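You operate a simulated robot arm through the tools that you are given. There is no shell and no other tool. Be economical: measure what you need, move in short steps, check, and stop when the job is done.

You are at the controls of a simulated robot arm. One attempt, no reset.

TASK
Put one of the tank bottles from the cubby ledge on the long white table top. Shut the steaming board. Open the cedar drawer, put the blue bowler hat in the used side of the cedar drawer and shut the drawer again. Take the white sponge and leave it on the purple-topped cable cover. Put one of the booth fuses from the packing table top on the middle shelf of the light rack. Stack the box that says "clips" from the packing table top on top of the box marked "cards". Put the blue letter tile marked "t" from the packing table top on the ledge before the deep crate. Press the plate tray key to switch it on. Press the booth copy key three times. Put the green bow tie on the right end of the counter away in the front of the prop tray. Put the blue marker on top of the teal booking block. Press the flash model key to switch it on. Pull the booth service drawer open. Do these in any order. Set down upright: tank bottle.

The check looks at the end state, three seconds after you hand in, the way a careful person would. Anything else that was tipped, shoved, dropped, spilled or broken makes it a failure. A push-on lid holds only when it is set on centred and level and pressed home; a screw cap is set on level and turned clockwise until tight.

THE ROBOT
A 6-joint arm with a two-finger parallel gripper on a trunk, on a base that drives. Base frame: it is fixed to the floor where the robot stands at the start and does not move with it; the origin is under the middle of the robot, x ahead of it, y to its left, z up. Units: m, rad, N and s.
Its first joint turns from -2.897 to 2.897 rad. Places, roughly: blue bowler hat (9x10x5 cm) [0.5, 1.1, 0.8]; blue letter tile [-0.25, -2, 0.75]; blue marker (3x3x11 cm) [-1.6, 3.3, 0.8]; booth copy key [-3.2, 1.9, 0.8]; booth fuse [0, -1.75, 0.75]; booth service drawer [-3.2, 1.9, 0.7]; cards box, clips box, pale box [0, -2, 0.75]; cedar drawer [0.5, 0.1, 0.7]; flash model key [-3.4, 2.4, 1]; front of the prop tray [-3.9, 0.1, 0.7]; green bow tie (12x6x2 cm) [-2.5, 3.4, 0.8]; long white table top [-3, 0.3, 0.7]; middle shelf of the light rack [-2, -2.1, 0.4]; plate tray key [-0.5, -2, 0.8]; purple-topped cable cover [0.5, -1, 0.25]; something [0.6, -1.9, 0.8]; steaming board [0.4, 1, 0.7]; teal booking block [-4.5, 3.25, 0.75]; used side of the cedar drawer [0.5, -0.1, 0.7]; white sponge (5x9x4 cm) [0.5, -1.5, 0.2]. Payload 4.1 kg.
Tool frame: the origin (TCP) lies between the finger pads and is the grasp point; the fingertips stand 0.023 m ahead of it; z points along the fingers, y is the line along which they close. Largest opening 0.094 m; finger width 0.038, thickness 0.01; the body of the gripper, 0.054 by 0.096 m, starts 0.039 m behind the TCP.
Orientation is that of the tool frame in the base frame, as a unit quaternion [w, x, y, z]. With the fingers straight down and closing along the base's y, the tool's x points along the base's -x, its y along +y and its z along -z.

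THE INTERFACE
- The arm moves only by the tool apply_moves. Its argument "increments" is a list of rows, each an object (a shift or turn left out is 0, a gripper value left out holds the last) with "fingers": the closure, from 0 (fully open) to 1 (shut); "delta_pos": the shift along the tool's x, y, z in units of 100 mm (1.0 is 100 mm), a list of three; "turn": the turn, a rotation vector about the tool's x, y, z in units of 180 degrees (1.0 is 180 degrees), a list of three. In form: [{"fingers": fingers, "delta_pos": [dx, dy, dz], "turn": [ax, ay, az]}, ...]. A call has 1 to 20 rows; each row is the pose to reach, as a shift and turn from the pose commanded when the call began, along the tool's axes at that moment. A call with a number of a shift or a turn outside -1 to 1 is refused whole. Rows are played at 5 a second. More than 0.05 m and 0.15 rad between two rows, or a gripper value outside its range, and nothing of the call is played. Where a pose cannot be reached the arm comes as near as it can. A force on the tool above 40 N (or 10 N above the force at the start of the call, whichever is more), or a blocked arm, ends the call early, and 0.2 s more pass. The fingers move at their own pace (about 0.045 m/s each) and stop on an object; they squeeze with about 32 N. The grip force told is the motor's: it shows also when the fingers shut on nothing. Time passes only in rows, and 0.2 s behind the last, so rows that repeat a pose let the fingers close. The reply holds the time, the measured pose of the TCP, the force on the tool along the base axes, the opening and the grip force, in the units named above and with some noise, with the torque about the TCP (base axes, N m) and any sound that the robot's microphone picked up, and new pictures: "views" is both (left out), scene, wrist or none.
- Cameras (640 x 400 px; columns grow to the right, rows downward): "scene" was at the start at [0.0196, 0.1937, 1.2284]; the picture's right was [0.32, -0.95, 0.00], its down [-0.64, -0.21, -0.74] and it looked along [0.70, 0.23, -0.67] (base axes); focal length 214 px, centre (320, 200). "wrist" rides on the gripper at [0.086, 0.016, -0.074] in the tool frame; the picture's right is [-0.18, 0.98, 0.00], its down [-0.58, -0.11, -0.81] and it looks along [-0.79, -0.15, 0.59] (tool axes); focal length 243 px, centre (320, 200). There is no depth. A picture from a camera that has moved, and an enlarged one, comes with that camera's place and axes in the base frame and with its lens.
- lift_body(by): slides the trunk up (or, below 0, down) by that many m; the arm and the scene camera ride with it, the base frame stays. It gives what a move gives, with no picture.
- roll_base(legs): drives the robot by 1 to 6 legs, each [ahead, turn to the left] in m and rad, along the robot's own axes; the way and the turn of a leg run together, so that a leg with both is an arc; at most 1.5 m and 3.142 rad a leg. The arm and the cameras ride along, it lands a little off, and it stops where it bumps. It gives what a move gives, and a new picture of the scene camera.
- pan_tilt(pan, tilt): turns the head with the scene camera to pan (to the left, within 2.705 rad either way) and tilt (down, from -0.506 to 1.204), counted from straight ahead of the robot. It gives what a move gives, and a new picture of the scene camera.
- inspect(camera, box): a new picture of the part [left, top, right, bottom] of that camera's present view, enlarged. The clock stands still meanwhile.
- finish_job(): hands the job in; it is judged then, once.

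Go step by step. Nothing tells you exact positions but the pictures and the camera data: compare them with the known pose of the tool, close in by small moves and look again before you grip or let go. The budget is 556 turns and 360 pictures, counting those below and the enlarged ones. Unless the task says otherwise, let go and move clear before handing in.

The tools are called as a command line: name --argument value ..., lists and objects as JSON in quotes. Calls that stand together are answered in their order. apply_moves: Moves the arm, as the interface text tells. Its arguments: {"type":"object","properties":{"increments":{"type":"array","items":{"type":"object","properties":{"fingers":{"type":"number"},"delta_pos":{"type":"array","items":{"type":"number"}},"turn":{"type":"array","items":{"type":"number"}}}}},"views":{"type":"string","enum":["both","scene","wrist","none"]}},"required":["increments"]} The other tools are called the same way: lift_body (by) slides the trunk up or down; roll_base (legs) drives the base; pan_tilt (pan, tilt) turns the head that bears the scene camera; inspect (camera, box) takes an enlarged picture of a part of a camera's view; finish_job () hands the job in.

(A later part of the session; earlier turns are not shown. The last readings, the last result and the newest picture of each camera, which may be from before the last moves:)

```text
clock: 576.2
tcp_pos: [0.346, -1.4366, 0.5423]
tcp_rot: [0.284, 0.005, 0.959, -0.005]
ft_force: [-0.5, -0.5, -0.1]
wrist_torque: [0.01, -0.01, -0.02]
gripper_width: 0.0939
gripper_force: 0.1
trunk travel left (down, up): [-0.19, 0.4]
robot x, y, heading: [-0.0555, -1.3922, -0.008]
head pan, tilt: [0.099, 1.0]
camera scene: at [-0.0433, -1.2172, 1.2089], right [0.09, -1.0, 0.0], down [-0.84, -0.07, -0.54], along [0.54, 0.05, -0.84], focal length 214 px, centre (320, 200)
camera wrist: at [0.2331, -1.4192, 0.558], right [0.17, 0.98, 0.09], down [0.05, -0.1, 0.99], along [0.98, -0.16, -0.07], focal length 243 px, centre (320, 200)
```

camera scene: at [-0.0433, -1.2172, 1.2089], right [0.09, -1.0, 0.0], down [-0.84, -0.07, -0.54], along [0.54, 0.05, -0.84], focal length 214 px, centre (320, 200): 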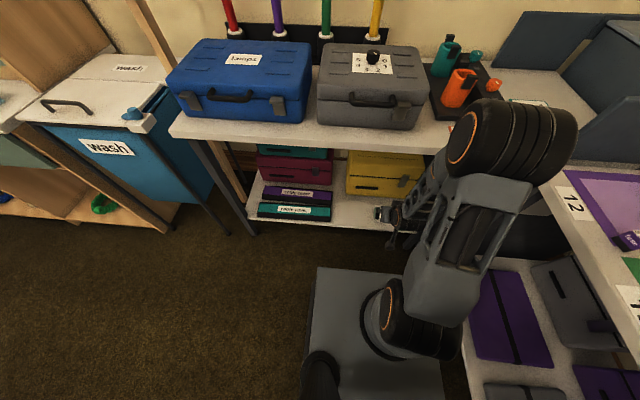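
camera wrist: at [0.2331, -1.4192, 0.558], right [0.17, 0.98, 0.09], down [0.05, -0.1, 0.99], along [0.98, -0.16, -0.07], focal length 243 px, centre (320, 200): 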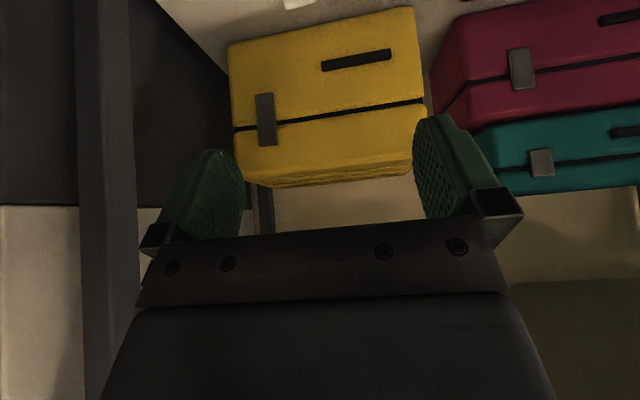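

lift_body --by -0.16

apply_moves --increments '[{"delta_pos": [0, -0.1, 0]}]' --views "both"

```text
clock: 578.1
tcp_pos: [0.345, -1.4374, 0.3825]
tcp_rot: [0.282, 0.005, 0.959, -0.004]
ft_force: [0.5, -0.6, 0.1]
wrist_torque: [0.0, 0.0, -0.03]
gripper_width: 0.094
gripper_force: 0.0
trunk travel left (down, up): [-0.03, 0.56]
robot x, y, heading: [-0.0571, -1.393, -0.011]
head pan, tilt: [0.099, 1.0]
```

```text
clock: 578.5
tcp_pos: [0.3462, -1.4464, 0.3836]
tcp_rot: [0.283, 0.005, 0.959, -0.005]
ft_force: [-0.1, 0.2, 1.1]
wrist_torque: [0.05, 0.0, 0.0]
gripper_width: 0.0942
gripper_force: 0.0
trunk travel left (down, up): [-0.03, 0.56]
robot x, y, heading: [-0.0526, -1.3905, -0.009]
head pan, tilt: [0.099, 1.0]
camera scene: at [-0.0433, -1.2173, 1.0489], right [0.09, -1.0, 0.0], down [-0.84, -0.07, -0.54], along [0.54, 0.05, -0.84], focal length 214 px, centre (320, 200)
camera wrist: at [0.2326, -1.4289, 0.3985], right [0.17, 0.98, 0.09], down [0.05, -0.1, 0.99], along [0.98, -0.16, -0.07], focal length 243 px, centre (320, 200)
```

scene: 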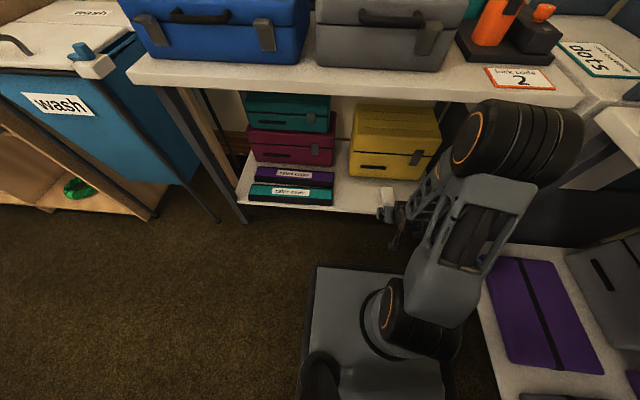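
wrist: 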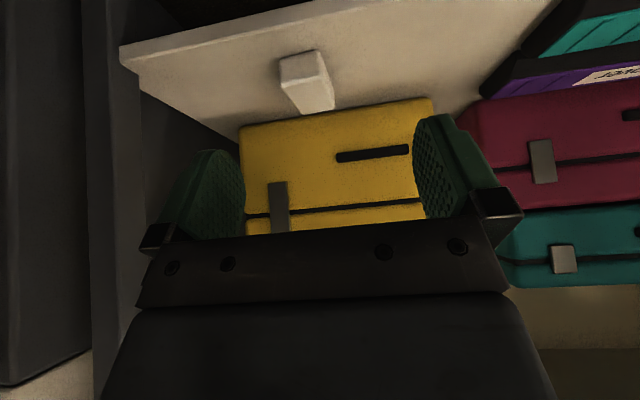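

apply_moves --increments '[{"delta_pos": [-0.3, -0.15, 0.3]}, {"delta_pos": [-0.6, -0.33, 0.6]}, {"delta_pos": [-0.83, -0.33, 0.95]}]' --views "none"

apply_moves --increments '[{"delta_pos": [0, 0, 0.35]}, {"delta_pos": [0, 0, 0.7]}]' --views "both"

```text
clock: 579.3
tcp_pos: [0.4689, -1.4842, 0.3489]
tcp_rot: [0.283, 0.006, 0.959, -0.005]
ft_force: [-0.7, -0.3, -0.3]
wrist_torque: [-0.02, 0.02, 0.02]
gripper_width: 0.0942
gripper_force: 0.1
trunk travel left (down, up): [-0.03, 0.56]
robot x, y, heading: [-0.058, -1.3925, -0.004]
head pan, tilt: [0.099, 1.0]
```

```text
clock: 579.9
tcp_pos: [0.507, -1.4826, 0.2901]
tcp_rot: [0.283, 0.006, 0.959, -0.005]
ft_force: [-0.3, 0.2, -0.8]
wrist_torque: [0.02, 0.02, 0.01]
gripper_width: 0.0939
gripper_force: 0.0
trunk travel left (down, up): [-0.03, 0.56]
robot x, y, heading: [-0.0528, -1.3959, -0.011]
head pan, tilt: [0.099, 1.0]
camera scene: at [-0.0435, -1.2174, 1.049], right [0.09, -1.0, 0.0], down [-0.84, -0.07, -0.54], along [0.54, 0.05, -0.84], focal length 214 px, centre (320, 200)
camera wrist: at [0.394, -1.464, 0.3054], right [0.17, 0.98, 0.09], down [0.05, -0.1, 0.99], along [0.98, -0.16, -0.06], focal length 243 px, centre (320, 200)
```

scene: 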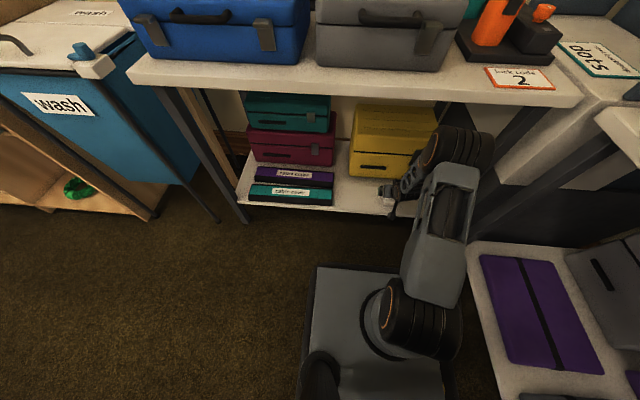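
wrist: 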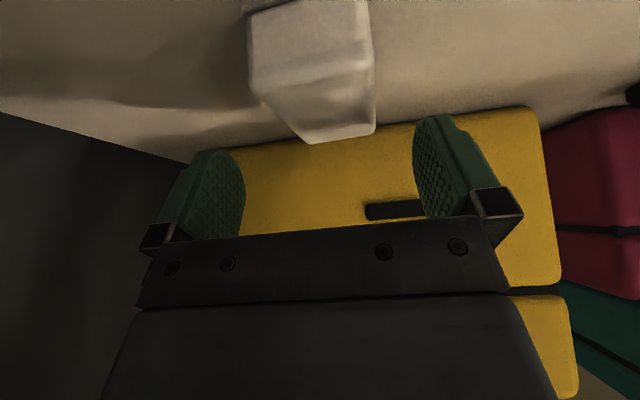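

apply_moves --increments '[{"delta_pos": [0, 0.06, 0.3]}, {"delta_pos": [0, 0.06, 0.5]}, {"delta_pos": [0, 0.06, 0.6]}]' --views "wrist"

```text
clock: 580.5
tcp_pos: [0.5322, -1.4793, 0.2501]
tcp_rot: [0.283, 0.004, 0.959, -0.004]
ft_force: [-17.0, 2.4, 26.1]
wrist_torque: [1.31, 0.62, 0.73]
gripper_width: 0.0938
gripper_force: 0.0
trunk travel left (down, up): [-0.03, 0.56]
robot x, y, heading: [-0.0579, -1.3904, -0.007]
head pan, tilt: [0.099, 1.0]
stopped in row 3: the force on the tool passed its limit (the readings are from after the stop); the commanded pose is now the measured one
camera wrist: at [0.4191, -1.4602, 0.2656], right [0.16, 0.98, 0.09], down [0.05, -0.1, 0.99], along [0.99, -0.16, -0.07], focal length 243 px, centre (320, 200)
```

wrist: 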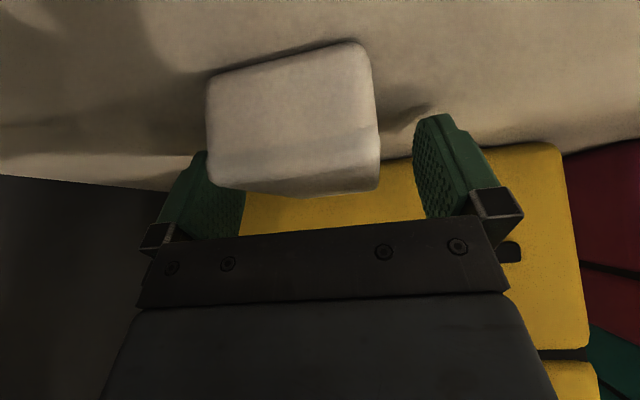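

apply_moves --increments '[{"delta_pos": [-0.05, -0.08, -0.04]}, {"delta_pos": [-0.05, -0.08, -0.04], "fingers": 1}, {"delta_pos": [-0.05, -0.08, -0.04], "fingers": 1}, {"delta_pos": [-0.05, -0.08, -0.04], "fingers": 1}, {"delta_pos": [-0.05, -0.08, -0.04], "fingers": 1}]' --views "wrist"

```text
clock: 581.8
tcp_pos: [0.5345, -1.4858, 0.253]
tcp_rot: [0.281, 0.005, 0.96, -0.004]
ft_force: [0.0, 0.1, 0.7]
wrist_torque: [-0.01, -0.01, 0.0]
gripper_width: 0.0493
gripper_force: 32.1
trunk travel left (down, up): [-0.03, 0.56]
robot x, y, heading: [-0.0564, -1.391, -0.012]
head pan, tilt: [0.099, 1.0]
camera wrist: at [0.4216, -1.4676, 0.2695], right [0.17, 0.98, 0.09], down [0.05, -0.1, 0.99], along [0.98, -0.16, -0.07], focal length 243 px, centre (320, 200)
```

wrist: 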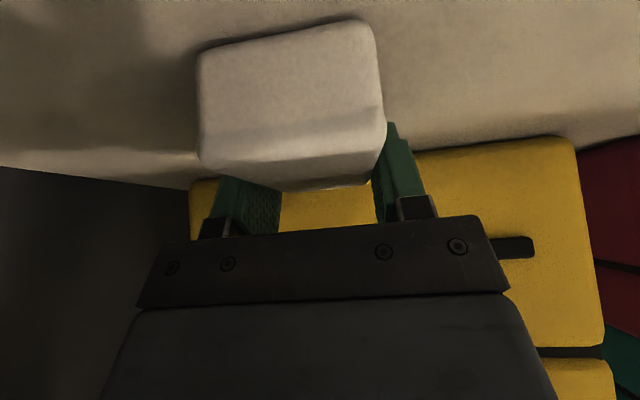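

lift_body --by 0.1

roll_base --legs '[[-0.3, 0], [0, 1.58], [0.38, 0], [0, -1.57]]'

apply_moves --increments '[{"delta_pos": [0, 0, 0]}]' --views "wrist"

```text
clock: 583.1
tcp_pos: [0.534, -1.4857, 0.3534]
tcp_rot: [0.281, 0.004, 0.96, -0.004]
ft_force: [0.3, 0.0, 0.0]
wrist_torque: [0.01, -0.05, -0.02]
gripper_width: 0.0492
gripper_force: 32.8
trunk travel left (down, up): [-0.13, 0.46]
robot x, y, heading: [-0.0494, -1.3923, -0.011]
head pan, tilt: [0.099, 1.0]
```

```text
clock: 594.6
tcp_pos: [0.2476, -1.107, 0.3526]
tcp_rot: [0.282, 0.005, 0.959, -0.004]
ft_force: [0.0, -0.2, 0.0]
wrist_torque: [-0.01, 0.0, 0.0]
gripper_width: 0.0494
gripper_force: 32.3
trunk travel left (down, up): [-0.13, 0.46]
robot x, y, heading: [-0.3398, -1.0097, -0.012]
head pan, tilt: [0.099, 1.0]
camera scene: at [-0.3299, -0.8373, 1.1489], right [0.09, -1.0, 0.0], down [-0.84, -0.07, -0.54], along [0.54, 0.05, -0.84], focal length 214 px, centre (320, 200)
```

scene: 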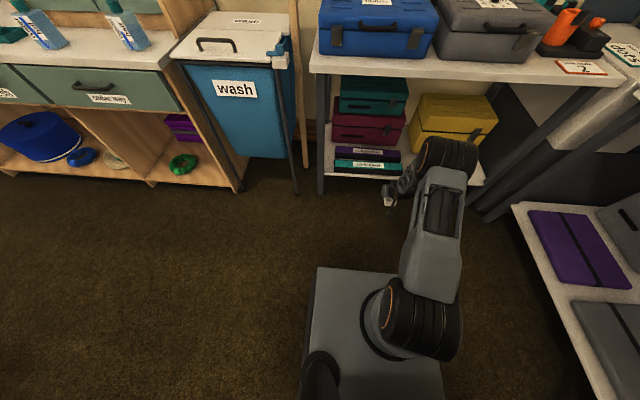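

```text
clock: 595.0
tcp_pos: [0.2483, -1.1074, 0.3537]
tcp_rot: [0.281, 0.005, 0.96, -0.005]
ft_force: [0.9, -0.7, -0.7]
wrist_torque: [-0.02, -0.02, -0.02]
gripper_width: 0.0494
gripper_force: 32.1
trunk travel left (down, up): [-0.13, 0.46]
robot x, y, heading: [-0.3416, -1.0085, -0.01]
head pan, tilt: [0.099, 1.0]
camera wrist: at [0.1344, -1.0885, 0.3695], right [0.17, 0.98, 0.09], down [0.05, -0.1, 0.99], along [0.98, -0.16, -0.07], focal length 243 px, centre (320, 200)
```

wrist: 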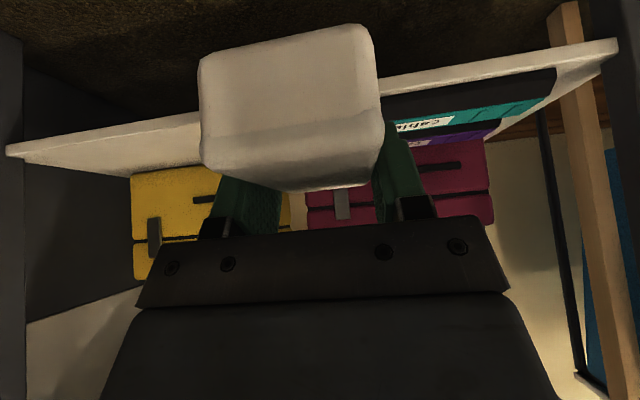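

inspect --camera "scene" --box '[310, 90, 470, 210]'

inspect --camera "wrist" --box '[360, 40, 640, 215]'

```text
3.33 times, centred on (390, 150) of scene
camera zoom: at [-0.3299, -0.8373, 1.1489], right [0.09, -1.0, 0.0], down [-0.84, -0.07, -0.54], along [0.54, 0.05, -0.84], focal length 715 px, centre (87, 367)
```

zoom: 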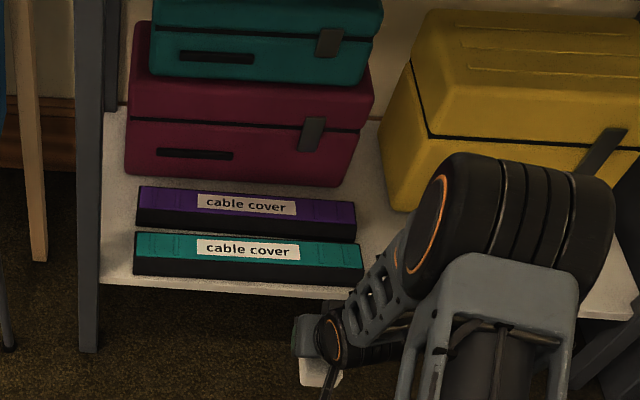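

```text
2.29 times, centred on (500, 128) of wrist
camera zoom: at [0.1344, -1.0885, 0.3695], right [0.17, 0.98, 0.09], down [0.05, -0.1, 0.99], along [0.98, -0.16, -0.07], focal length 555 px, centre (-91, 366)
```

zoom: 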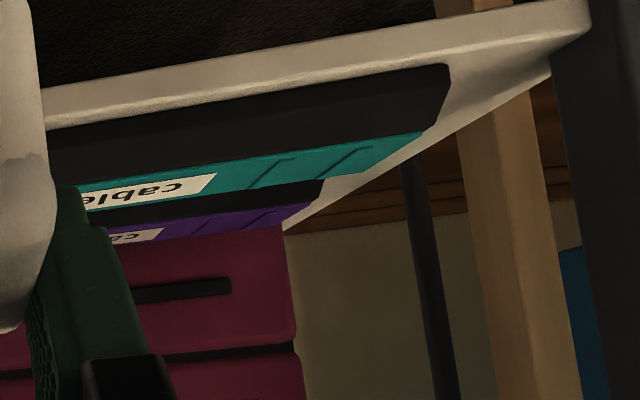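

apply_moves --increments '[{"delta_pos": [0, 0.4, 0]}, {"delta_pos": [0, 0.72, 0]}]' --views "none"

roll_base --legs '[[0.3, 0]]'

apply_moves --increments '[{"delta_pos": [0, 0, 0]}]' --views "both"

```text
clock: 595.6
tcp_pos: [0.2473, -1.0355, 0.3532]
tcp_rot: [0.282, 0.006, 0.959, -0.005]
ft_force: [-0.2, -0.3, -1.6]
wrist_torque: [0.02, 0.01, 0.0]
gripper_width: 0.0494
gripper_force: 32.2
trunk travel left (down, up): [-0.13, 0.46]
robot x, y, heading: [-0.3422, -1.0109, -0.011]
head pan, tilt: [0.099, 1.0]
```

```text
clock: 597.7
tcp_pos: [0.5516, -1.04, 0.352]
tcp_rot: [0.282, 0.006, 0.959, -0.005]
ft_force: [0.3, 0.4, -0.8]
wrist_torque: [0.01, 0.0, -0.04]
gripper_width: 0.0491
gripper_force: 32.0
trunk travel left (down, up): [-0.13, 0.46]
robot x, y, heading: [-0.0391, -1.0143, -0.016]
head pan, tilt: [0.099, 1.0]
camera scene: at [-0.0256, -0.8414, 1.1489], right [0.09, -1.0, 0.0], down [-0.84, -0.07, -0.54], along [0.54, 0.05, -0.84], focal length 214 px, centre (320, 200)
```

scene: 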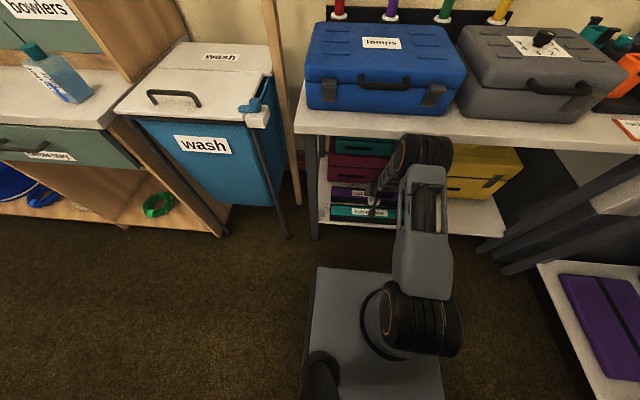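

```text
clock: 598.1
tcp_pos: [0.5519, -1.0403, 0.3512]
tcp_rot: [0.282, 0.006, 0.96, -0.006]
ft_force: [-0.6, 0.3, -0.2]
wrist_torque: [-0.02, -0.01, -0.02]
gripper_width: 0.0494
gripper_force: 31.5
trunk travel left (down, up): [-0.13, 0.46]
robot x, y, heading: [-0.036, -1.015, -0.014]
head pan, tilt: [0.099, 1.0]
camera scene: at [-0.0256, -0.8414, 1.1489], right [0.09, -1.0, 0.0], down [-0.84, -0.07, -0.54], along [0.54, 0.05, -0.84], focal length 214 px, centre (320, 200)
camera wrist: at [0.4389, -1.0215, 0.3677], right [0.17, 0.98, 0.09], down [0.05, -0.1, 0.99], along [0.98, -0.16, -0.07], focal length 243 px, centre (320, 200)
```

scene: 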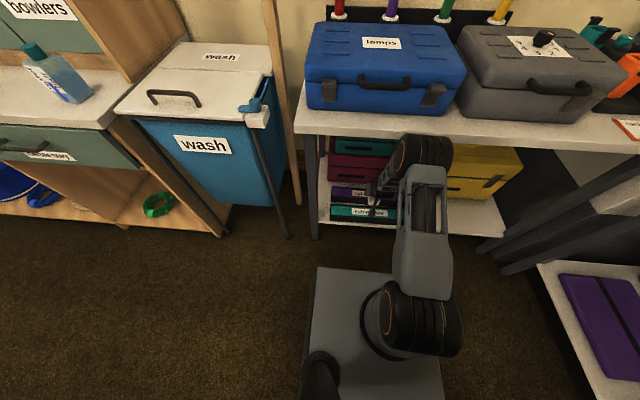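
wrist: 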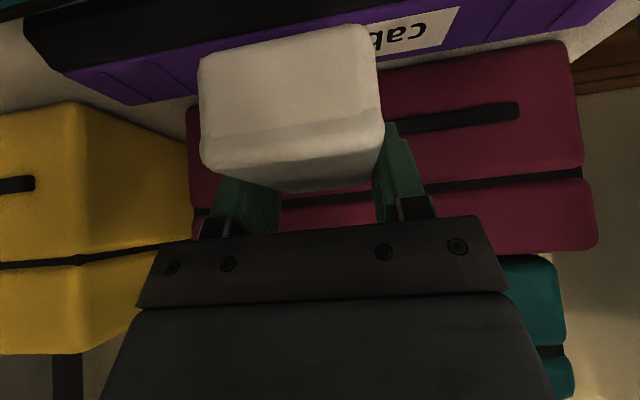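

apply_moves --increments '[{"delta_pos": [-0.28, 0, 0.18]}, {"delta_pos": [-0.555, 0, 0.357]}, {"delta_pos": [-0.42, 0, 0.57]}, {"delta_pos": [-0.3, 0, 0.76]}]' --views "wrist"

```text
clock: 599.1
tcp_pos: [0.6184, -1.0418, 0.3029]
tcp_rot: [0.281, 0.006, 0.96, -0.005]
ft_force: [0.4, 0.7, -0.5]
wrist_torque: [-0.01, -0.01, 0.02]
gripper_width: 0.0494
gripper_force: 32.2
trunk travel left (down, up): [-0.13, 0.46]
robot x, y, heading: [-0.041, -1.0122, -0.013]
head pan, tilt: [0.099, 1.0]
camera wrist: at [0.5048, -1.0233, 0.3193], right [0.17, 0.98, 0.09], down [0.05, -0.1, 0.99], along [0.98, -0.16, -0.07], focal length 243 px, centre (320, 200)
```

wrist: 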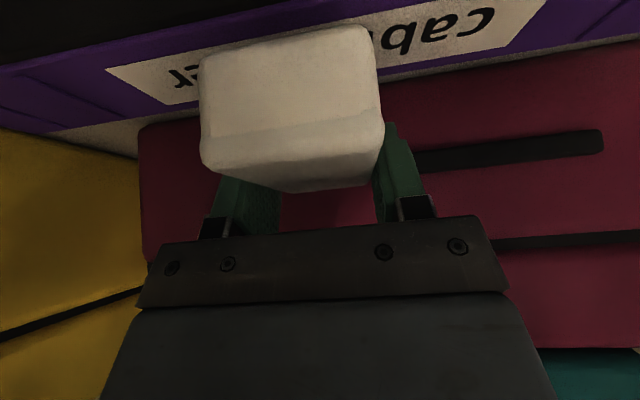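

apply_moves --increments '[{"delta_pos": [0.027, 0, 0.042]}, {"delta_pos": [0.054, 0, 0.084]}, {"delta_pos": [0.081, 0, 0.126]}, {"delta_pos": [0.108, 0, 0.168]}, {"delta_pos": [0.135, 0, 0.21]}]' --views "wrist"

```text
clock: 600.3
tcp_pos: [0.6183, -1.0421, 0.2806]
tcp_rot: [0.284, 0.006, 0.959, -0.006]
ft_force: [-12.3, 0.4, 21.2]
wrist_torque: [0.39, 1.02, 0.16]
gripper_width: 0.0493
gripper_force: 31.8
trunk travel left (down, up): [-0.13, 0.46]
robot x, y, heading: [-0.0386, -1.0176, -0.019]
head pan, tilt: [0.099, 1.0]
camera wrist: at [0.5051, -1.0233, 0.2971], right [0.17, 0.98, 0.09], down [0.05, -0.1, 0.99], along [0.98, -0.16, -0.07], focal length 243 px, centre (320, 200)
```

wrist: 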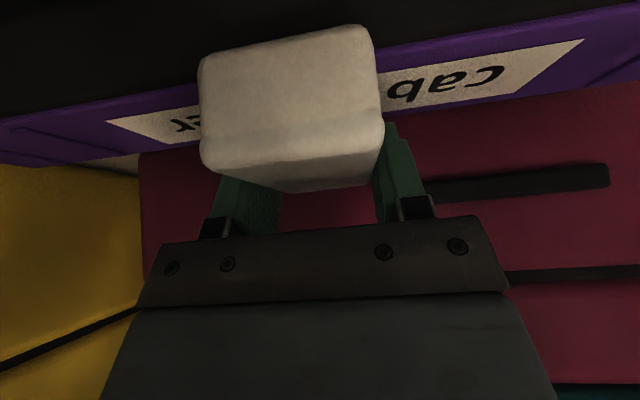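

Sponge rests on the purple cover. Release and withdraw along the tool axis.

apply_moves --increments '[{"delta_pos": [-0.01, 0, -0.02]}, {"delta_pos": [-0.01, 0, -0.02], "fingers": 0}, {"delta_pos": [-0.01, 0, -0.02], "fingers": 0}, {"delta_pos": [-0.01, 0, -0.02], "fingers": 0}, {"delta_pos": [-0.01, 0, -0.3]}, {"delta_pos": [-0.01, 0, -0.65]}, {"delta_pos": [-0.01, 0, -1.0]}]' --views "wrist"

```text
clock: 601.9
tcp_pos: [0.5634, -1.04, 0.3647]
tcp_rot: [0.282, 0.006, 0.959, -0.006]
ft_force: [1.8, 0.0, -0.8]
wrist_torque: [0.01, 0.0, -0.04]
gripper_width: 0.0939
gripper_force: 0.1
trunk travel left (down, up): [-0.13, 0.46]
robot x, y, heading: [-0.0381, -1.0167, -0.016]
head pan, tilt: [0.099, 1.0]
camera wrist: at [0.4511, -1.0222, 0.3808], right [0.17, 0.98, 0.09], down [0.05, -0.1, 0.99], along [0.98, -0.16, -0.07], focal length 243 px, centre (320, 200)
```

wrist: 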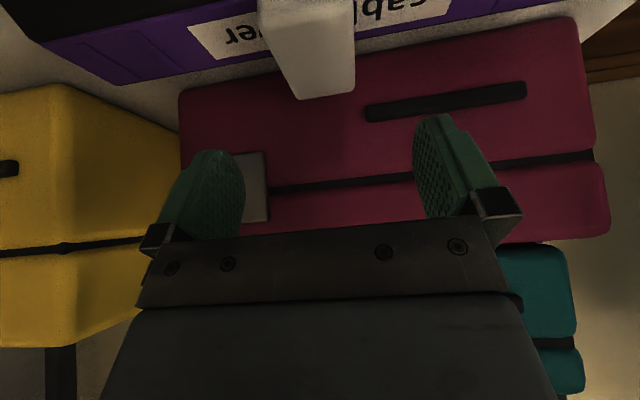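

roll_base --legs '[[-0.3, 0]]'

inspect --camera "scene" --box '[310, 90, 470, 210]'

inspect --camera "wrist" --box '[160, 0, 480, 200]'

```text
clock: 604.0
tcp_pos: [0.2632, -1.0341, 0.3642]
tcp_rot: [0.282, 0.003, 0.959, -0.004]
ft_force: [0.0, -0.7, 0.2]
wrist_torque: [0.02, 0.01, -0.04]
gripper_width: 0.0941
gripper_force: 0.1
trunk travel left (down, up): [-0.13, 0.46]
robot x, y, heading: [-0.3399, -1.013, -0.009]
head pan, tilt: [0.099, 1.0]
camera scene: at [-0.329, -0.838, 1.1489], right [0.09, -1.0, 0.0], down [-0.84, -0.08, -0.54], along [0.54, 0.05, -0.84], focal length 214 px, centre (320, 200)
```

scene: 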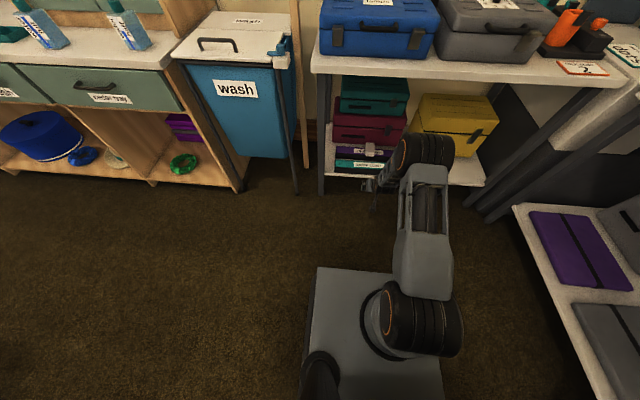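

```text
3.33 times, centred on (390, 150) of scene
camera zoom: at [-0.329, -0.838, 1.1489], right [0.09, -1.0, 0.0], down [-0.84, -0.08, -0.54], along [0.54, 0.05, -0.84], focal length 715 px, centre (87, 367)
```

zoom: 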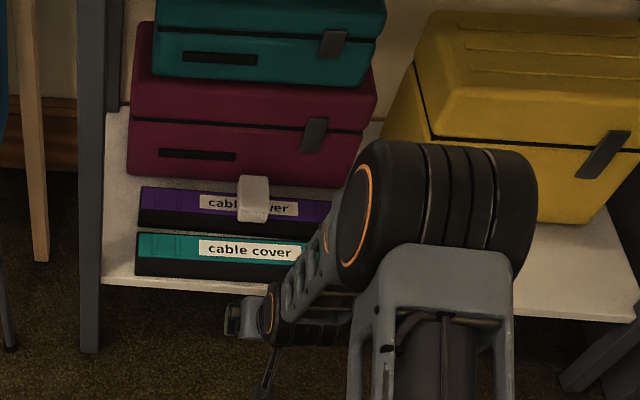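

```text
2.00 times, centred on (320, 100) of wrist
camera zoom: at [0.1491, -1.0159, 0.3807], right [0.16, 0.98, 0.09], down [0.05, -0.1, 0.99], along [0.99, -0.16, -0.07], focal length 485 px, centre (320, 400)
```

zoom: 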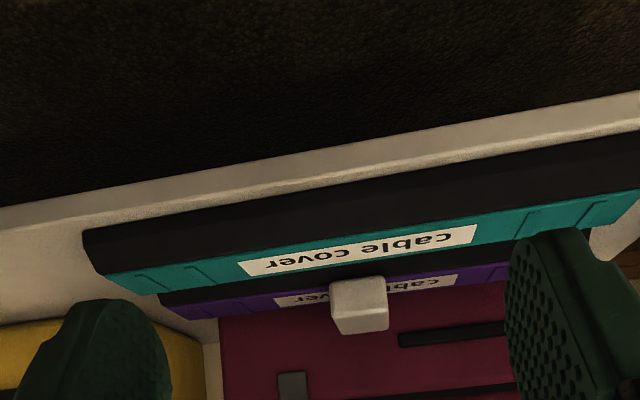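

Sponge is on the purple cover. Straighten the tool, raise, retract and go to the packing table.

apply_moves --increments '[{"delta_pos": [0.1, 0, -0.1], "turn": [0, 0.037, 0]}, {"delta_pos": [0.3, 0, -0.2], "turn": [0, 0.074, 0]}, {"delta_pos": [0.5, 0, -0.4], "turn": [0, 0.111, 0]}, {"delta_pos": [0.6, 0, -0.7], "turn": [0, 0.148, 0]}, {"delta_pos": [0.6, 0, -0.9], "turn": [0, 0.182, 0]}]' --views "none"

lift_body --by 0.4

apply_moves --increments '[{"delta_pos": [0, 0, -0.4]}, {"delta_pos": [0, 0, -0.8]}, {"delta_pos": [0, 0, -1.0]}]' --views "none"

apply_moves --increments '[{"delta_pos": [0, 0, -0.4]}, {"delta_pos": [0, 0, -0.8]}, {"delta_pos": [0, 0, -1.0]}]' --views "none"

```text
clock: 605.2
tcp_pos: [0.1623, -1.0338, 0.4071]
tcp_rot: [-0.002, 0.004, 1.0, -0.004]
ft_force: [0.3, 0.8, 0.0]
wrist_torque: [0.02, 0.0, -0.03]
gripper_width: 0.0939
gripper_force: 0.2
out of reach, approached as far as the arm can: row 2
trunk travel left (down, up): [-0.13, 0.46]
robot x, y, heading: [-0.3439, -1.0066, -0.013]
head pan, tilt: [0.099, 1.0]
```

```text
clock: 609.0
tcp_pos: [0.1625, -1.0345, 0.8077]
tcp_rot: [-0.001, 0.004, 1.0, -0.004]
ft_force: [-0.4, -0.4, 0.1]
wrist_torque: [0.03, -0.01, 0.01]
gripper_width: 0.094
gripper_force: 0.1
trunk travel left (down, up): [-0.53, 0.06]
robot x, y, heading: [-0.3431, -1.0145, -0.015]
head pan, tilt: [0.099, 1.0]
```

```text
clock: 609.8
tcp_pos: [0.1626, -1.0323, 0.9071]
tcp_rot: [-0.001, 0.004, 1.0, -0.003]
ft_force: [0.4, -0.9, -0.2]
wrist_torque: [0.0, -0.06, -0.01]
gripper_width: 0.094
gripper_force: 0.1
trunk travel left (down, up): [-0.53, 0.06]
robot x, y, heading: [-0.3384, -1.0116, -0.008]
head pan, tilt: [0.099, 1.0]
```

```text
clock: 610.6
tcp_pos: [0.1614, -1.0315, 1.0089]
tcp_rot: [0.0, 0.005, 1.0, -0.004]
ft_force: [-0.3, -0.3, 0.6]
wrist_torque: [0.0, -0.03, 0.0]
gripper_width: 0.0939
gripper_force: 0.0
trunk travel left (down, up): [-0.53, 0.06]
robot x, y, heading: [-0.3439, -1.0109, -0.011]
head pan, tilt: [0.099, 1.0]
```

roll_base --legs '[[0, -0.72], [0.45, 0], [0, -0.845]]'

pan_tilt --pan 0.1 --tilt 1.0

inspect --camera "scene" --box '[160, 60, 480, 260]'

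```text
clock: 617.4
tcp_pos: [-0.0271, -1.8138, 1.0091]
tcp_rot: [-0.003, 0.709, 0.705, -0.002]
ft_force: [-0.3, -0.3, -0.5]
wrist_torque: [0.0, -0.03, -0.02]
gripper_width: 0.0942
gripper_force: 0.1
trunk travel left (down, up): [-0.53, 0.06]
robot x, y, heading: [-0.0099, -1.3074, -1.58]
head pan, tilt: [0.099, 1.0]
camera scene: at [0.1655, -1.3201, 1.5489], right [-1.0, -0.09, 0.0], down [-0.08, 0.84, -0.54], along [0.05, -0.54, -0.84], focal length 214 px, centre (320, 200)
```

scene: 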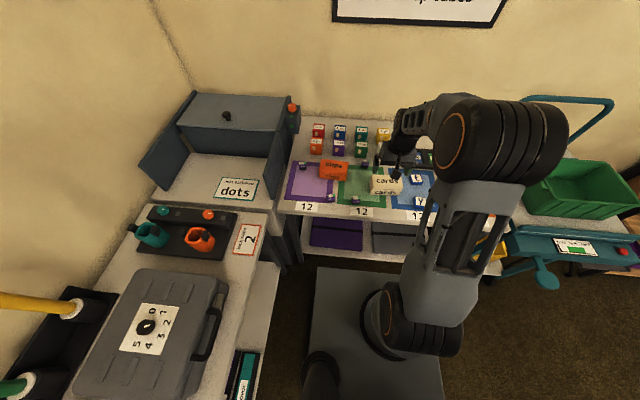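

```text
clock: 618.0
tcp_pos: [-0.0264, -1.8127, 1.0091]
tcp_rot: [-0.003, 0.709, 0.705, -0.002]
ft_force: [0.7, 0.7, -0.1]
wrist_torque: [-0.03, -0.02, -0.01]
gripper_width: 0.0941
gripper_force: 0.0
trunk travel left (down, up): [-0.53, 0.06]
robot x, y, heading: [-0.0102, -1.3117, -1.575]
head pan, tilt: [0.099, 1.0]
camera scene: at [0.1657, -1.3201, 1.5489], right [-1.0, -0.09, 0.0], down [-0.08, 0.84, -0.54], along [0.05, -0.54, -0.84], focal length 214 px, centre (320, 200)
```

scene: 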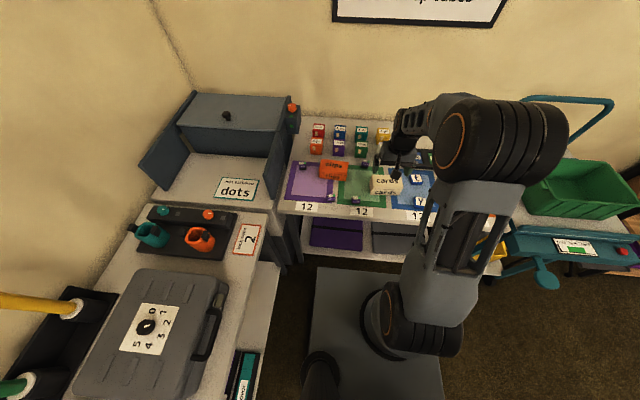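

```text
2.00 times, centred on (320, 160) of scene
camera zoom: at [0.1657, -1.3201, 1.5489], right [-1.0, -0.09, 0.0], down [-0.08, 0.84, -0.54], along [0.05, -0.54, -0.84], focal length 429 px, centre (320, 280)
```

zoom: 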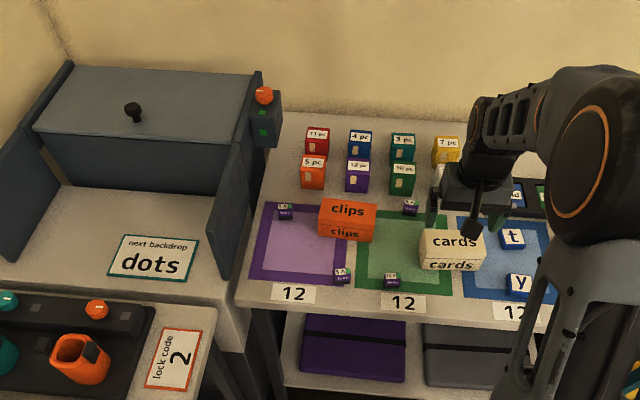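

inspect --camera "wrist" --box '[0, 0, 640, 400]'

inspect --camera "scene" --box '[280, 110, 440, 220]'

```text
1.00 times, centred on (320, 200) of wrist
camera zoom: at [-0.0089, -1.7259, 1.083], right [0.98, -0.19, -0.01], down [-0.11, -0.58, 0.81], along [-0.16, -0.79, -0.59], focal length 243 px, centre (320, 200)
```

zoom: 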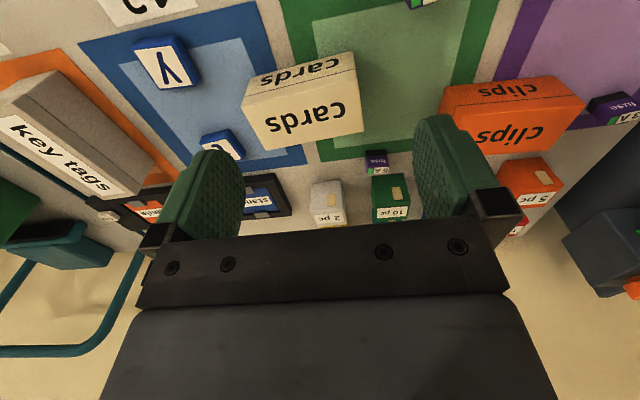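

```text
3.64 times, centred on (360, 165) of scene
camera zoom: at [0.1657, -1.3201, 1.5489], right [-1.0, -0.09, 0.0], down [-0.08, 0.84, -0.54], along [0.05, -0.54, -0.84], focal length 780 px, centre (174, 327)
```

zoom: 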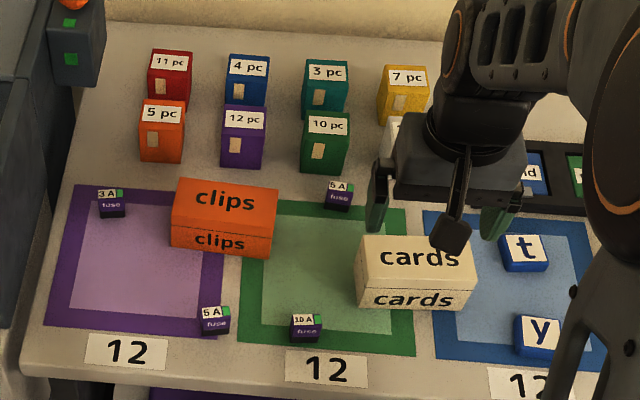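

Clips box: centre (0.165, -1.993), about 0.126×0.07×0.05; cards: centre (-0.078, -1.921). I'll move in, rotate the gripper to close along y, and approach clips.

roll_base --legs '[[0.05, 0]]'

apply_moves --increments '[{"turn": [0, 0, 0.046]}, {"turn": [0, 0, 0.092]}, {"turn": [0, 0, 0.138]}, {"turn": [0, 0, 0.184]}, {"turn": [0, 0, 0.23]}, {"turn": [0, 0, 0.276]}, {"turn": [0, 0, 0.322]}, {"turn": [0, 0, 0.368]}, {"turn": [0, 0, 0.414]}, {"turn": [0, 0, 0.46]}, {"turn": [0, 0, 0.5]}]' --views "none"

```text
clock: 618.9
tcp_pos: [-0.026, -1.8634, 1.007]
tcp_rot: [-0.002, 0.709, 0.705, -0.001]
ft_force: [-0.3, -1.1, -0.8]
wrist_torque: [-0.01, -0.01, -0.05]
gripper_width: 0.094
gripper_force: 0.1
trunk travel left (down, up): [-0.53, 0.06]
robot x, y, heading: [-0.0076, -1.3622, -1.575]
head pan, tilt: [0.099, 1.0]
camera scene: at [0.1654, -1.3708, 1.5489], right [-1.0, -0.09, 0.0], down [-0.08, 0.84, -0.54], along [0.05, -0.54, -0.84], focal length 214 px, centre (320, 200)
```

scene: 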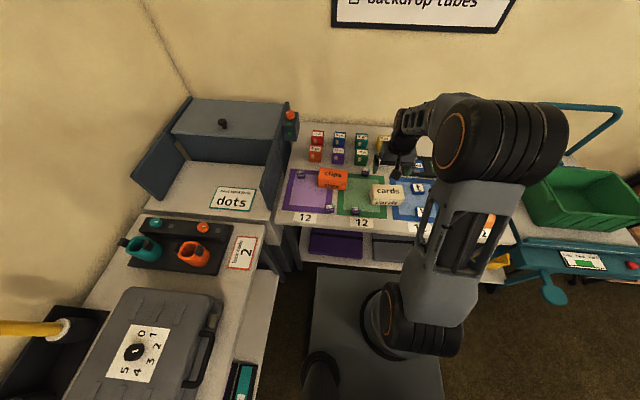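

```text
clock: 621.3
tcp_pos: [-0.0258, -1.863, 1.0085]
tcp_rot: [-0.001, 1.0, -0.004, -0.004]
ft_force: [-0.8, -0.2, -0.6]
wrist_torque: [-0.02, 0.01, 0.0]
gripper_width: 0.0938
gripper_force: 0.0
trunk travel left (down, up): [-0.53, 0.06]
robot x, y, heading: [-0.0102, -1.3604, -1.574]
head pan, tilt: [0.099, 1.0]
```

apply_moves --increments '[{"delta_pos": [0.4, 0.25, 0]}, {"delta_pos": [0.75, 0.55, 0]}, {"delta_pos": [0.95, 0.65, 0]}]' --views "none"

apply_moves --increments '[{"delta_pos": [0.4, 0.25, 0]}, {"delta_pos": [0.75, 0.55, 0]}, {"delta_pos": [0.95, 0.65, 0]}]' --views "none"

lift_body --by -0.1

apply_moves --increments '[{"delta_pos": [0, 0, 0]}]' --views "both"

```text
clock: 622.1
tcp_pos: [0.07, -1.928, 1.0062]
tcp_rot: [0.0, 1.0, -0.003, -0.004]
ft_force: [-0.2, 0.4, -0.8]
wrist_torque: [-0.02, 0.01, -0.01]
gripper_width: 0.0943
gripper_force: 0.1
trunk travel left (down, up): [-0.53, 0.06]
robot x, y, heading: [-0.0102, -1.3642, -1.578]
head pan, tilt: [0.099, 1.0]
```

```text
clock: 622.9
tcp_pos: [0.1634, -1.9944, 1.0066]
tcp_rot: [-0.002, 1.0, -0.003, -0.004]
ft_force: [-0.5, -0.2, 0.1]
wrist_torque: [-0.01, -0.05, 0.01]
gripper_width: 0.0942
gripper_force: 0.0
trunk travel left (down, up): [-0.53, 0.06]
robot x, y, heading: [-0.0069, -1.3585, -1.576]
head pan, tilt: [0.099, 1.0]
```

```text
clock: 624.3
tcp_pos: [0.163, -1.9952, 0.9069]
tcp_rot: [-0.001, 1.0, -0.002, -0.003]
ft_force: [-0.5, -0.4, -0.1]
wrist_torque: [-0.01, 0.0, -0.02]
gripper_width: 0.0941
gripper_force: 0.2
trunk travel left (down, up): [-0.43, 0.16]
robot x, y, heading: [-0.0089, -1.3592, -1.577]
head pan, tilt: [0.099, 1.0]
```

```text
clock: 624.7
tcp_pos: [0.1619, -1.9952, 0.9074]
tcp_rot: [-0.001, 1.0, -0.004, -0.003]
ft_force: [0.2, -0.9, -0.6]
wrist_torque: [-0.01, 0.01, 0.03]
gripper_width: 0.0942
gripper_force: 0.1
trunk travel left (down, up): [-0.43, 0.16]
robot x, y, heading: [-0.0041, -1.3598, -1.572]
head pan, tilt: [0.099, 1.0]
camera scene: at [0.1655, -1.37, 1.4489], right [-1.0, -0.09, 0.0], down [-0.08, 0.84, -0.54], along [0.05, -0.54, -0.84], focal length 214 px, centre (320, 200)
camera wrist: at [0.2494, -2.0108, 0.981], right [-0.19, -0.98, 0.0], down [-0.58, 0.11, 0.81], along [-0.8, 0.15, -0.59], focal length 243 px, centre (320, 200)
```

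scene: 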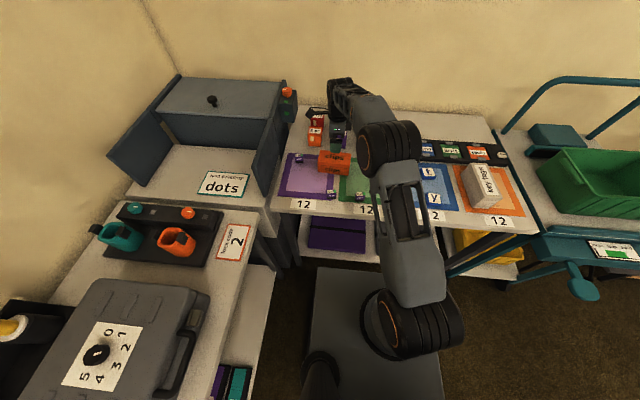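
wrist: 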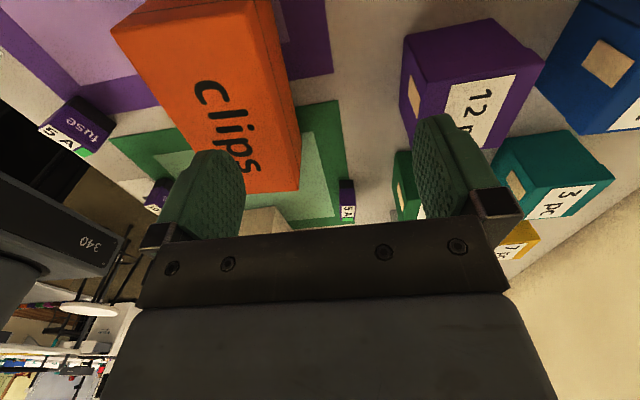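

apply_moves --increments '[{"delta_pos": [0.05, -0.45, 0]}]' --views "wrist"

```text
clock: 625.1
tcp_pos: [0.165, -1.9463, 0.9068]
tcp_rot: [0.0, 1.0, -0.003, -0.003]
ft_force: [-0.1, 0.1, -0.4]
wrist_torque: [0.02, -0.04, 0.02]
gripper_width: 0.0941
gripper_force: 0.2
trunk travel left (down, up): [-0.43, 0.16]
robot x, y, heading: [-0.0076, -1.3576, -1.576]
head pan, tilt: [0.099, 1.0]
camera wrist: at [0.2528, -1.9633, 0.9801], right [-0.19, -0.98, 0.0], down [-0.58, 0.11, 0.81], along [-0.8, 0.15, -0.59], focal length 243 px, centre (320, 200)
```

wrist: 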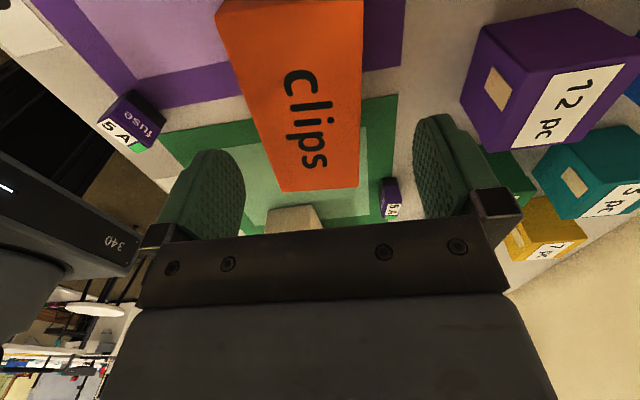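

apply_moves --increments '[{"delta_pos": [0, -0.08, 0.2]}, {"delta_pos": [0, -0.08, 0.45]}, {"delta_pos": [0, -0.08, 0.62]}, {"delta_pos": [0, -0.08, 0.72]}]' --views "wrist"

```text
clock: 626.1
tcp_pos: [0.1673, -1.9412, 0.8348]
tcp_rot: [-0.001, 1.0, -0.002, -0.002]
ft_force: [0.3, 0.1, 0.8]
wrist_torque: [-0.04, 0.01, -0.03]
gripper_width: 0.0942
gripper_force: 0.1
trunk travel left (down, up): [-0.43, 0.16]
robot x, y, heading: [-0.0058, -1.361, -1.575]
head pan, tilt: [0.099, 1.0]
camera wrist: at [0.2539, -1.9579, 0.9085], right [-0.19, -0.98, 0.0], down [-0.58, 0.11, 0.81], along [-0.8, 0.15, -0.59], focal length 243 px, centre (320, 200)
```

wrist: 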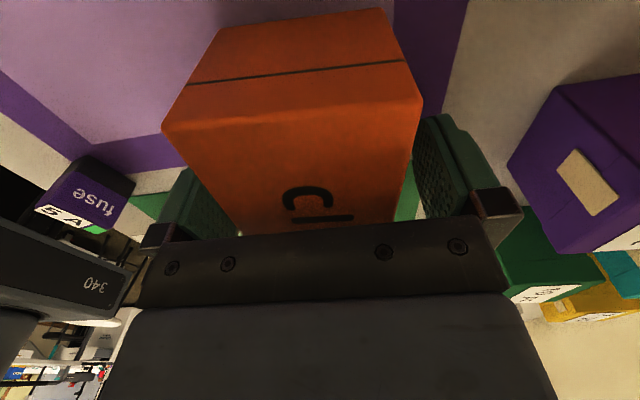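

apply_moves --increments '[{"delta_pos": [0, -0.04, 0.05]}, {"delta_pos": [0, -0.04, 0.09]}, {"delta_pos": [0, -0.04, 0.13]}]' --views "none"

```text
clock: 626.9
tcp_pos: [0.1668, -1.9378, 0.8259]
tcp_rot: [0.002, 1.0, -0.004, -0.003]
ft_force: [-0.7, 0.6, 22.1]
wrist_torque: [1.05, -0.39, 0.14]
gripper_width: 0.0939
gripper_force: 0.1
trunk travel left (down, up): [-0.43, 0.16]
robot x, y, heading: [-0.0083, -1.3616, -1.579]
head pan, tilt: [0.099, 1.0]
```

apply_moves --increments '[{"delta_pos": [0, 0, -0.06]}, {"delta_pos": [0, 0, -0.06], "fingers": 1}, {"delta_pos": [0, 0, -0.06], "fingers": 1}, {"delta_pos": [0, 0, -0.06], "fingers": 1}, {"delta_pos": [0, 0, -0.06], "fingers": 1}]' --views "none"

lift_body --by 0.12

apply_moves --increments '[{"delta_pos": [0, 0, 0]}]' --views "both"

```text
clock: 628.1
tcp_pos: [0.1674, -1.9371, 0.8289]
tcp_rot: [-0.001, 1.0, -0.002, -0.004]
ft_force: [-0.3, 0.1, 0.8]
wrist_torque: [0.02, 0.0, 0.04]
gripper_width: 0.0619
gripper_force: 32.0
trunk travel left (down, up): [-0.43, 0.16]
robot x, y, heading: [-0.0069, -1.3586, -1.577]
head pan, tilt: [0.099, 1.0]
```

```text
clock: 629.6
tcp_pos: [0.1667, -1.9368, 0.9477]
tcp_rot: [0.0, 1.0, -0.002, -0.004]
ft_force: [0.0, 1.3, -1.4]
wrist_torque: [0.01, 0.02, 0.02]
gripper_width: 0.0615
gripper_force: 31.8
trunk travel left (down, up): [-0.55, 0.04]
robot x, y, heading: [-0.008, -1.3583, -1.579]
head pan, tilt: [0.099, 1.0]
```

```text
clock: 630.0
tcp_pos: [0.167, -1.937, 0.9481]
tcp_rot: [-0.001, 1.0, -0.003, -0.003]
ft_force: [-0.3, 0.6, -1.6]
wrist_torque: [0.01, -0.05, -0.01]
gripper_width: 0.0619
gripper_force: 32.0
trunk travel left (down, up): [-0.55, 0.04]
robot x, y, heading: [-0.0068, -1.3648, -1.575]
head pan, tilt: [0.099, 1.0]
camera scene: at [0.1655, -1.3702, 1.5689], right [-1.0, -0.09, 0.0], down [-0.08, 0.84, -0.54], along [0.05, -0.54, -0.84], focal length 214 px, centre (320, 200)
camera wrist: at [0.2537, -1.9535, 1.022], right [-0.19, -0.98, 0.0], down [-0.58, 0.11, 0.81], along [-0.8, 0.15, -0.59], focal length 243 px, centre (320, 200)
```

scene: 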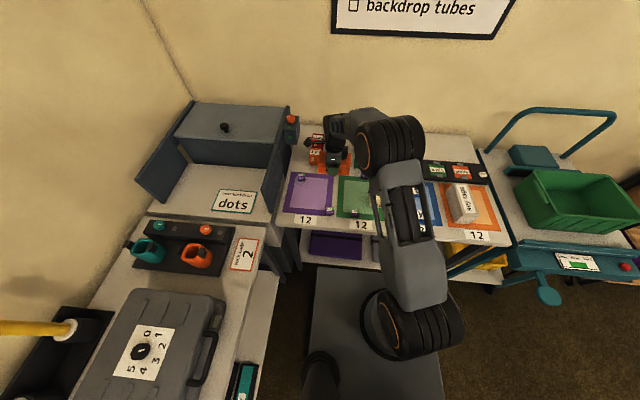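
wrist: 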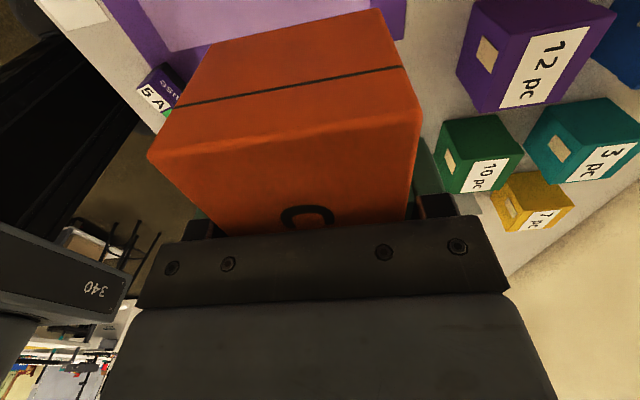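

apply_moves --increments '[{"delta_pos": [-0.4, -0.1, 0]}, {"delta_pos": [-0.8, -0.2, 0]}]' --views "none"

apply_moves --increments '[{"delta_pos": [-0.4, -0.15, 0]}, {"delta_pos": [-0.75, -0.3, 0]}]' --views "both"

```text
clock: 630.6
tcp_pos: [0.086, -1.9177, 0.9486]
tcp_rot: [-0.001, 1.0, -0.002, -0.004]
ft_force: [-0.3, 0.3, -2.3]
wrist_torque: [-0.04, -0.01, 0.03]
gripper_width: 0.0617
gripper_force: 31.9
trunk travel left (down, up): [-0.55, 0.04]
robot x, y, heading: [-0.0084, -1.3586, -1.577]
head pan, tilt: [0.099, 1.0]
```

```text
clock: 631.2
tcp_pos: [0.0111, -1.885, 0.9484]
tcp_rot: [0.0, 1.0, -0.003, -0.003]
ft_force: [-0.4, 0.0, -0.4]
wrist_torque: [0.01, -0.01, 0.06]
gripper_width: 0.0617
gripper_force: 32.0
trunk travel left (down, up): [-0.55, 0.04]
robot x, y, heading: [-0.0078, -1.3596, -1.573]
head pan, tilt: [0.099, 1.0]
camera scene: at [0.1646, -1.3699, 1.569], right [-1.0, -0.09, 0.0], down [-0.08, 0.84, -0.54], along [0.05, -0.54, -0.84], focal length 214 px, centre (320, 200)
camera wrist: at [0.0989, -1.9006, 1.0227], right [-0.19, -0.98, 0.0], down [-0.58, 0.11, 0.81], along [-0.8, 0.15, -0.59], focal length 243 px, centre (320, 200)
```

scene: 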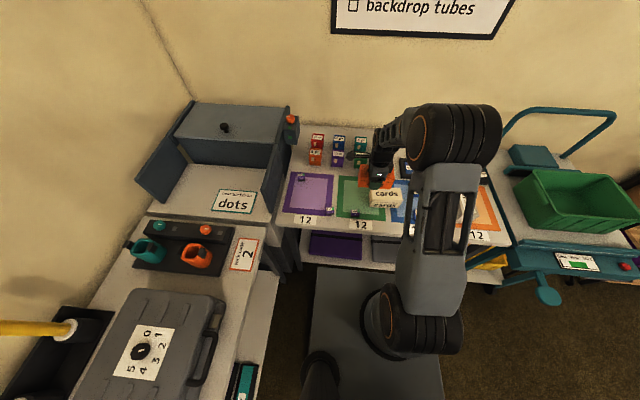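
wrist: 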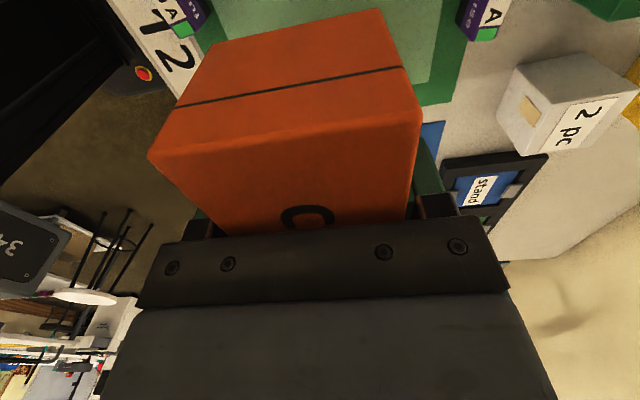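

inspect --camera "scene" --box '[320, 140, 440, 230]'

```text
4.44 times, centred on (380, 185) of scene
camera zoom: at [0.1646, -1.3699, 1.569], right [-1.0, -0.09, 0.0], down [-0.08, 0.84, -0.54], along [0.05, -0.54, -0.84], focal length 953 px, centre (53, 267)
```

zoom: 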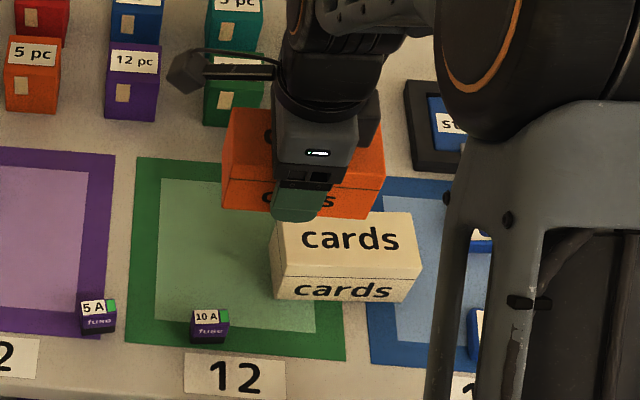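

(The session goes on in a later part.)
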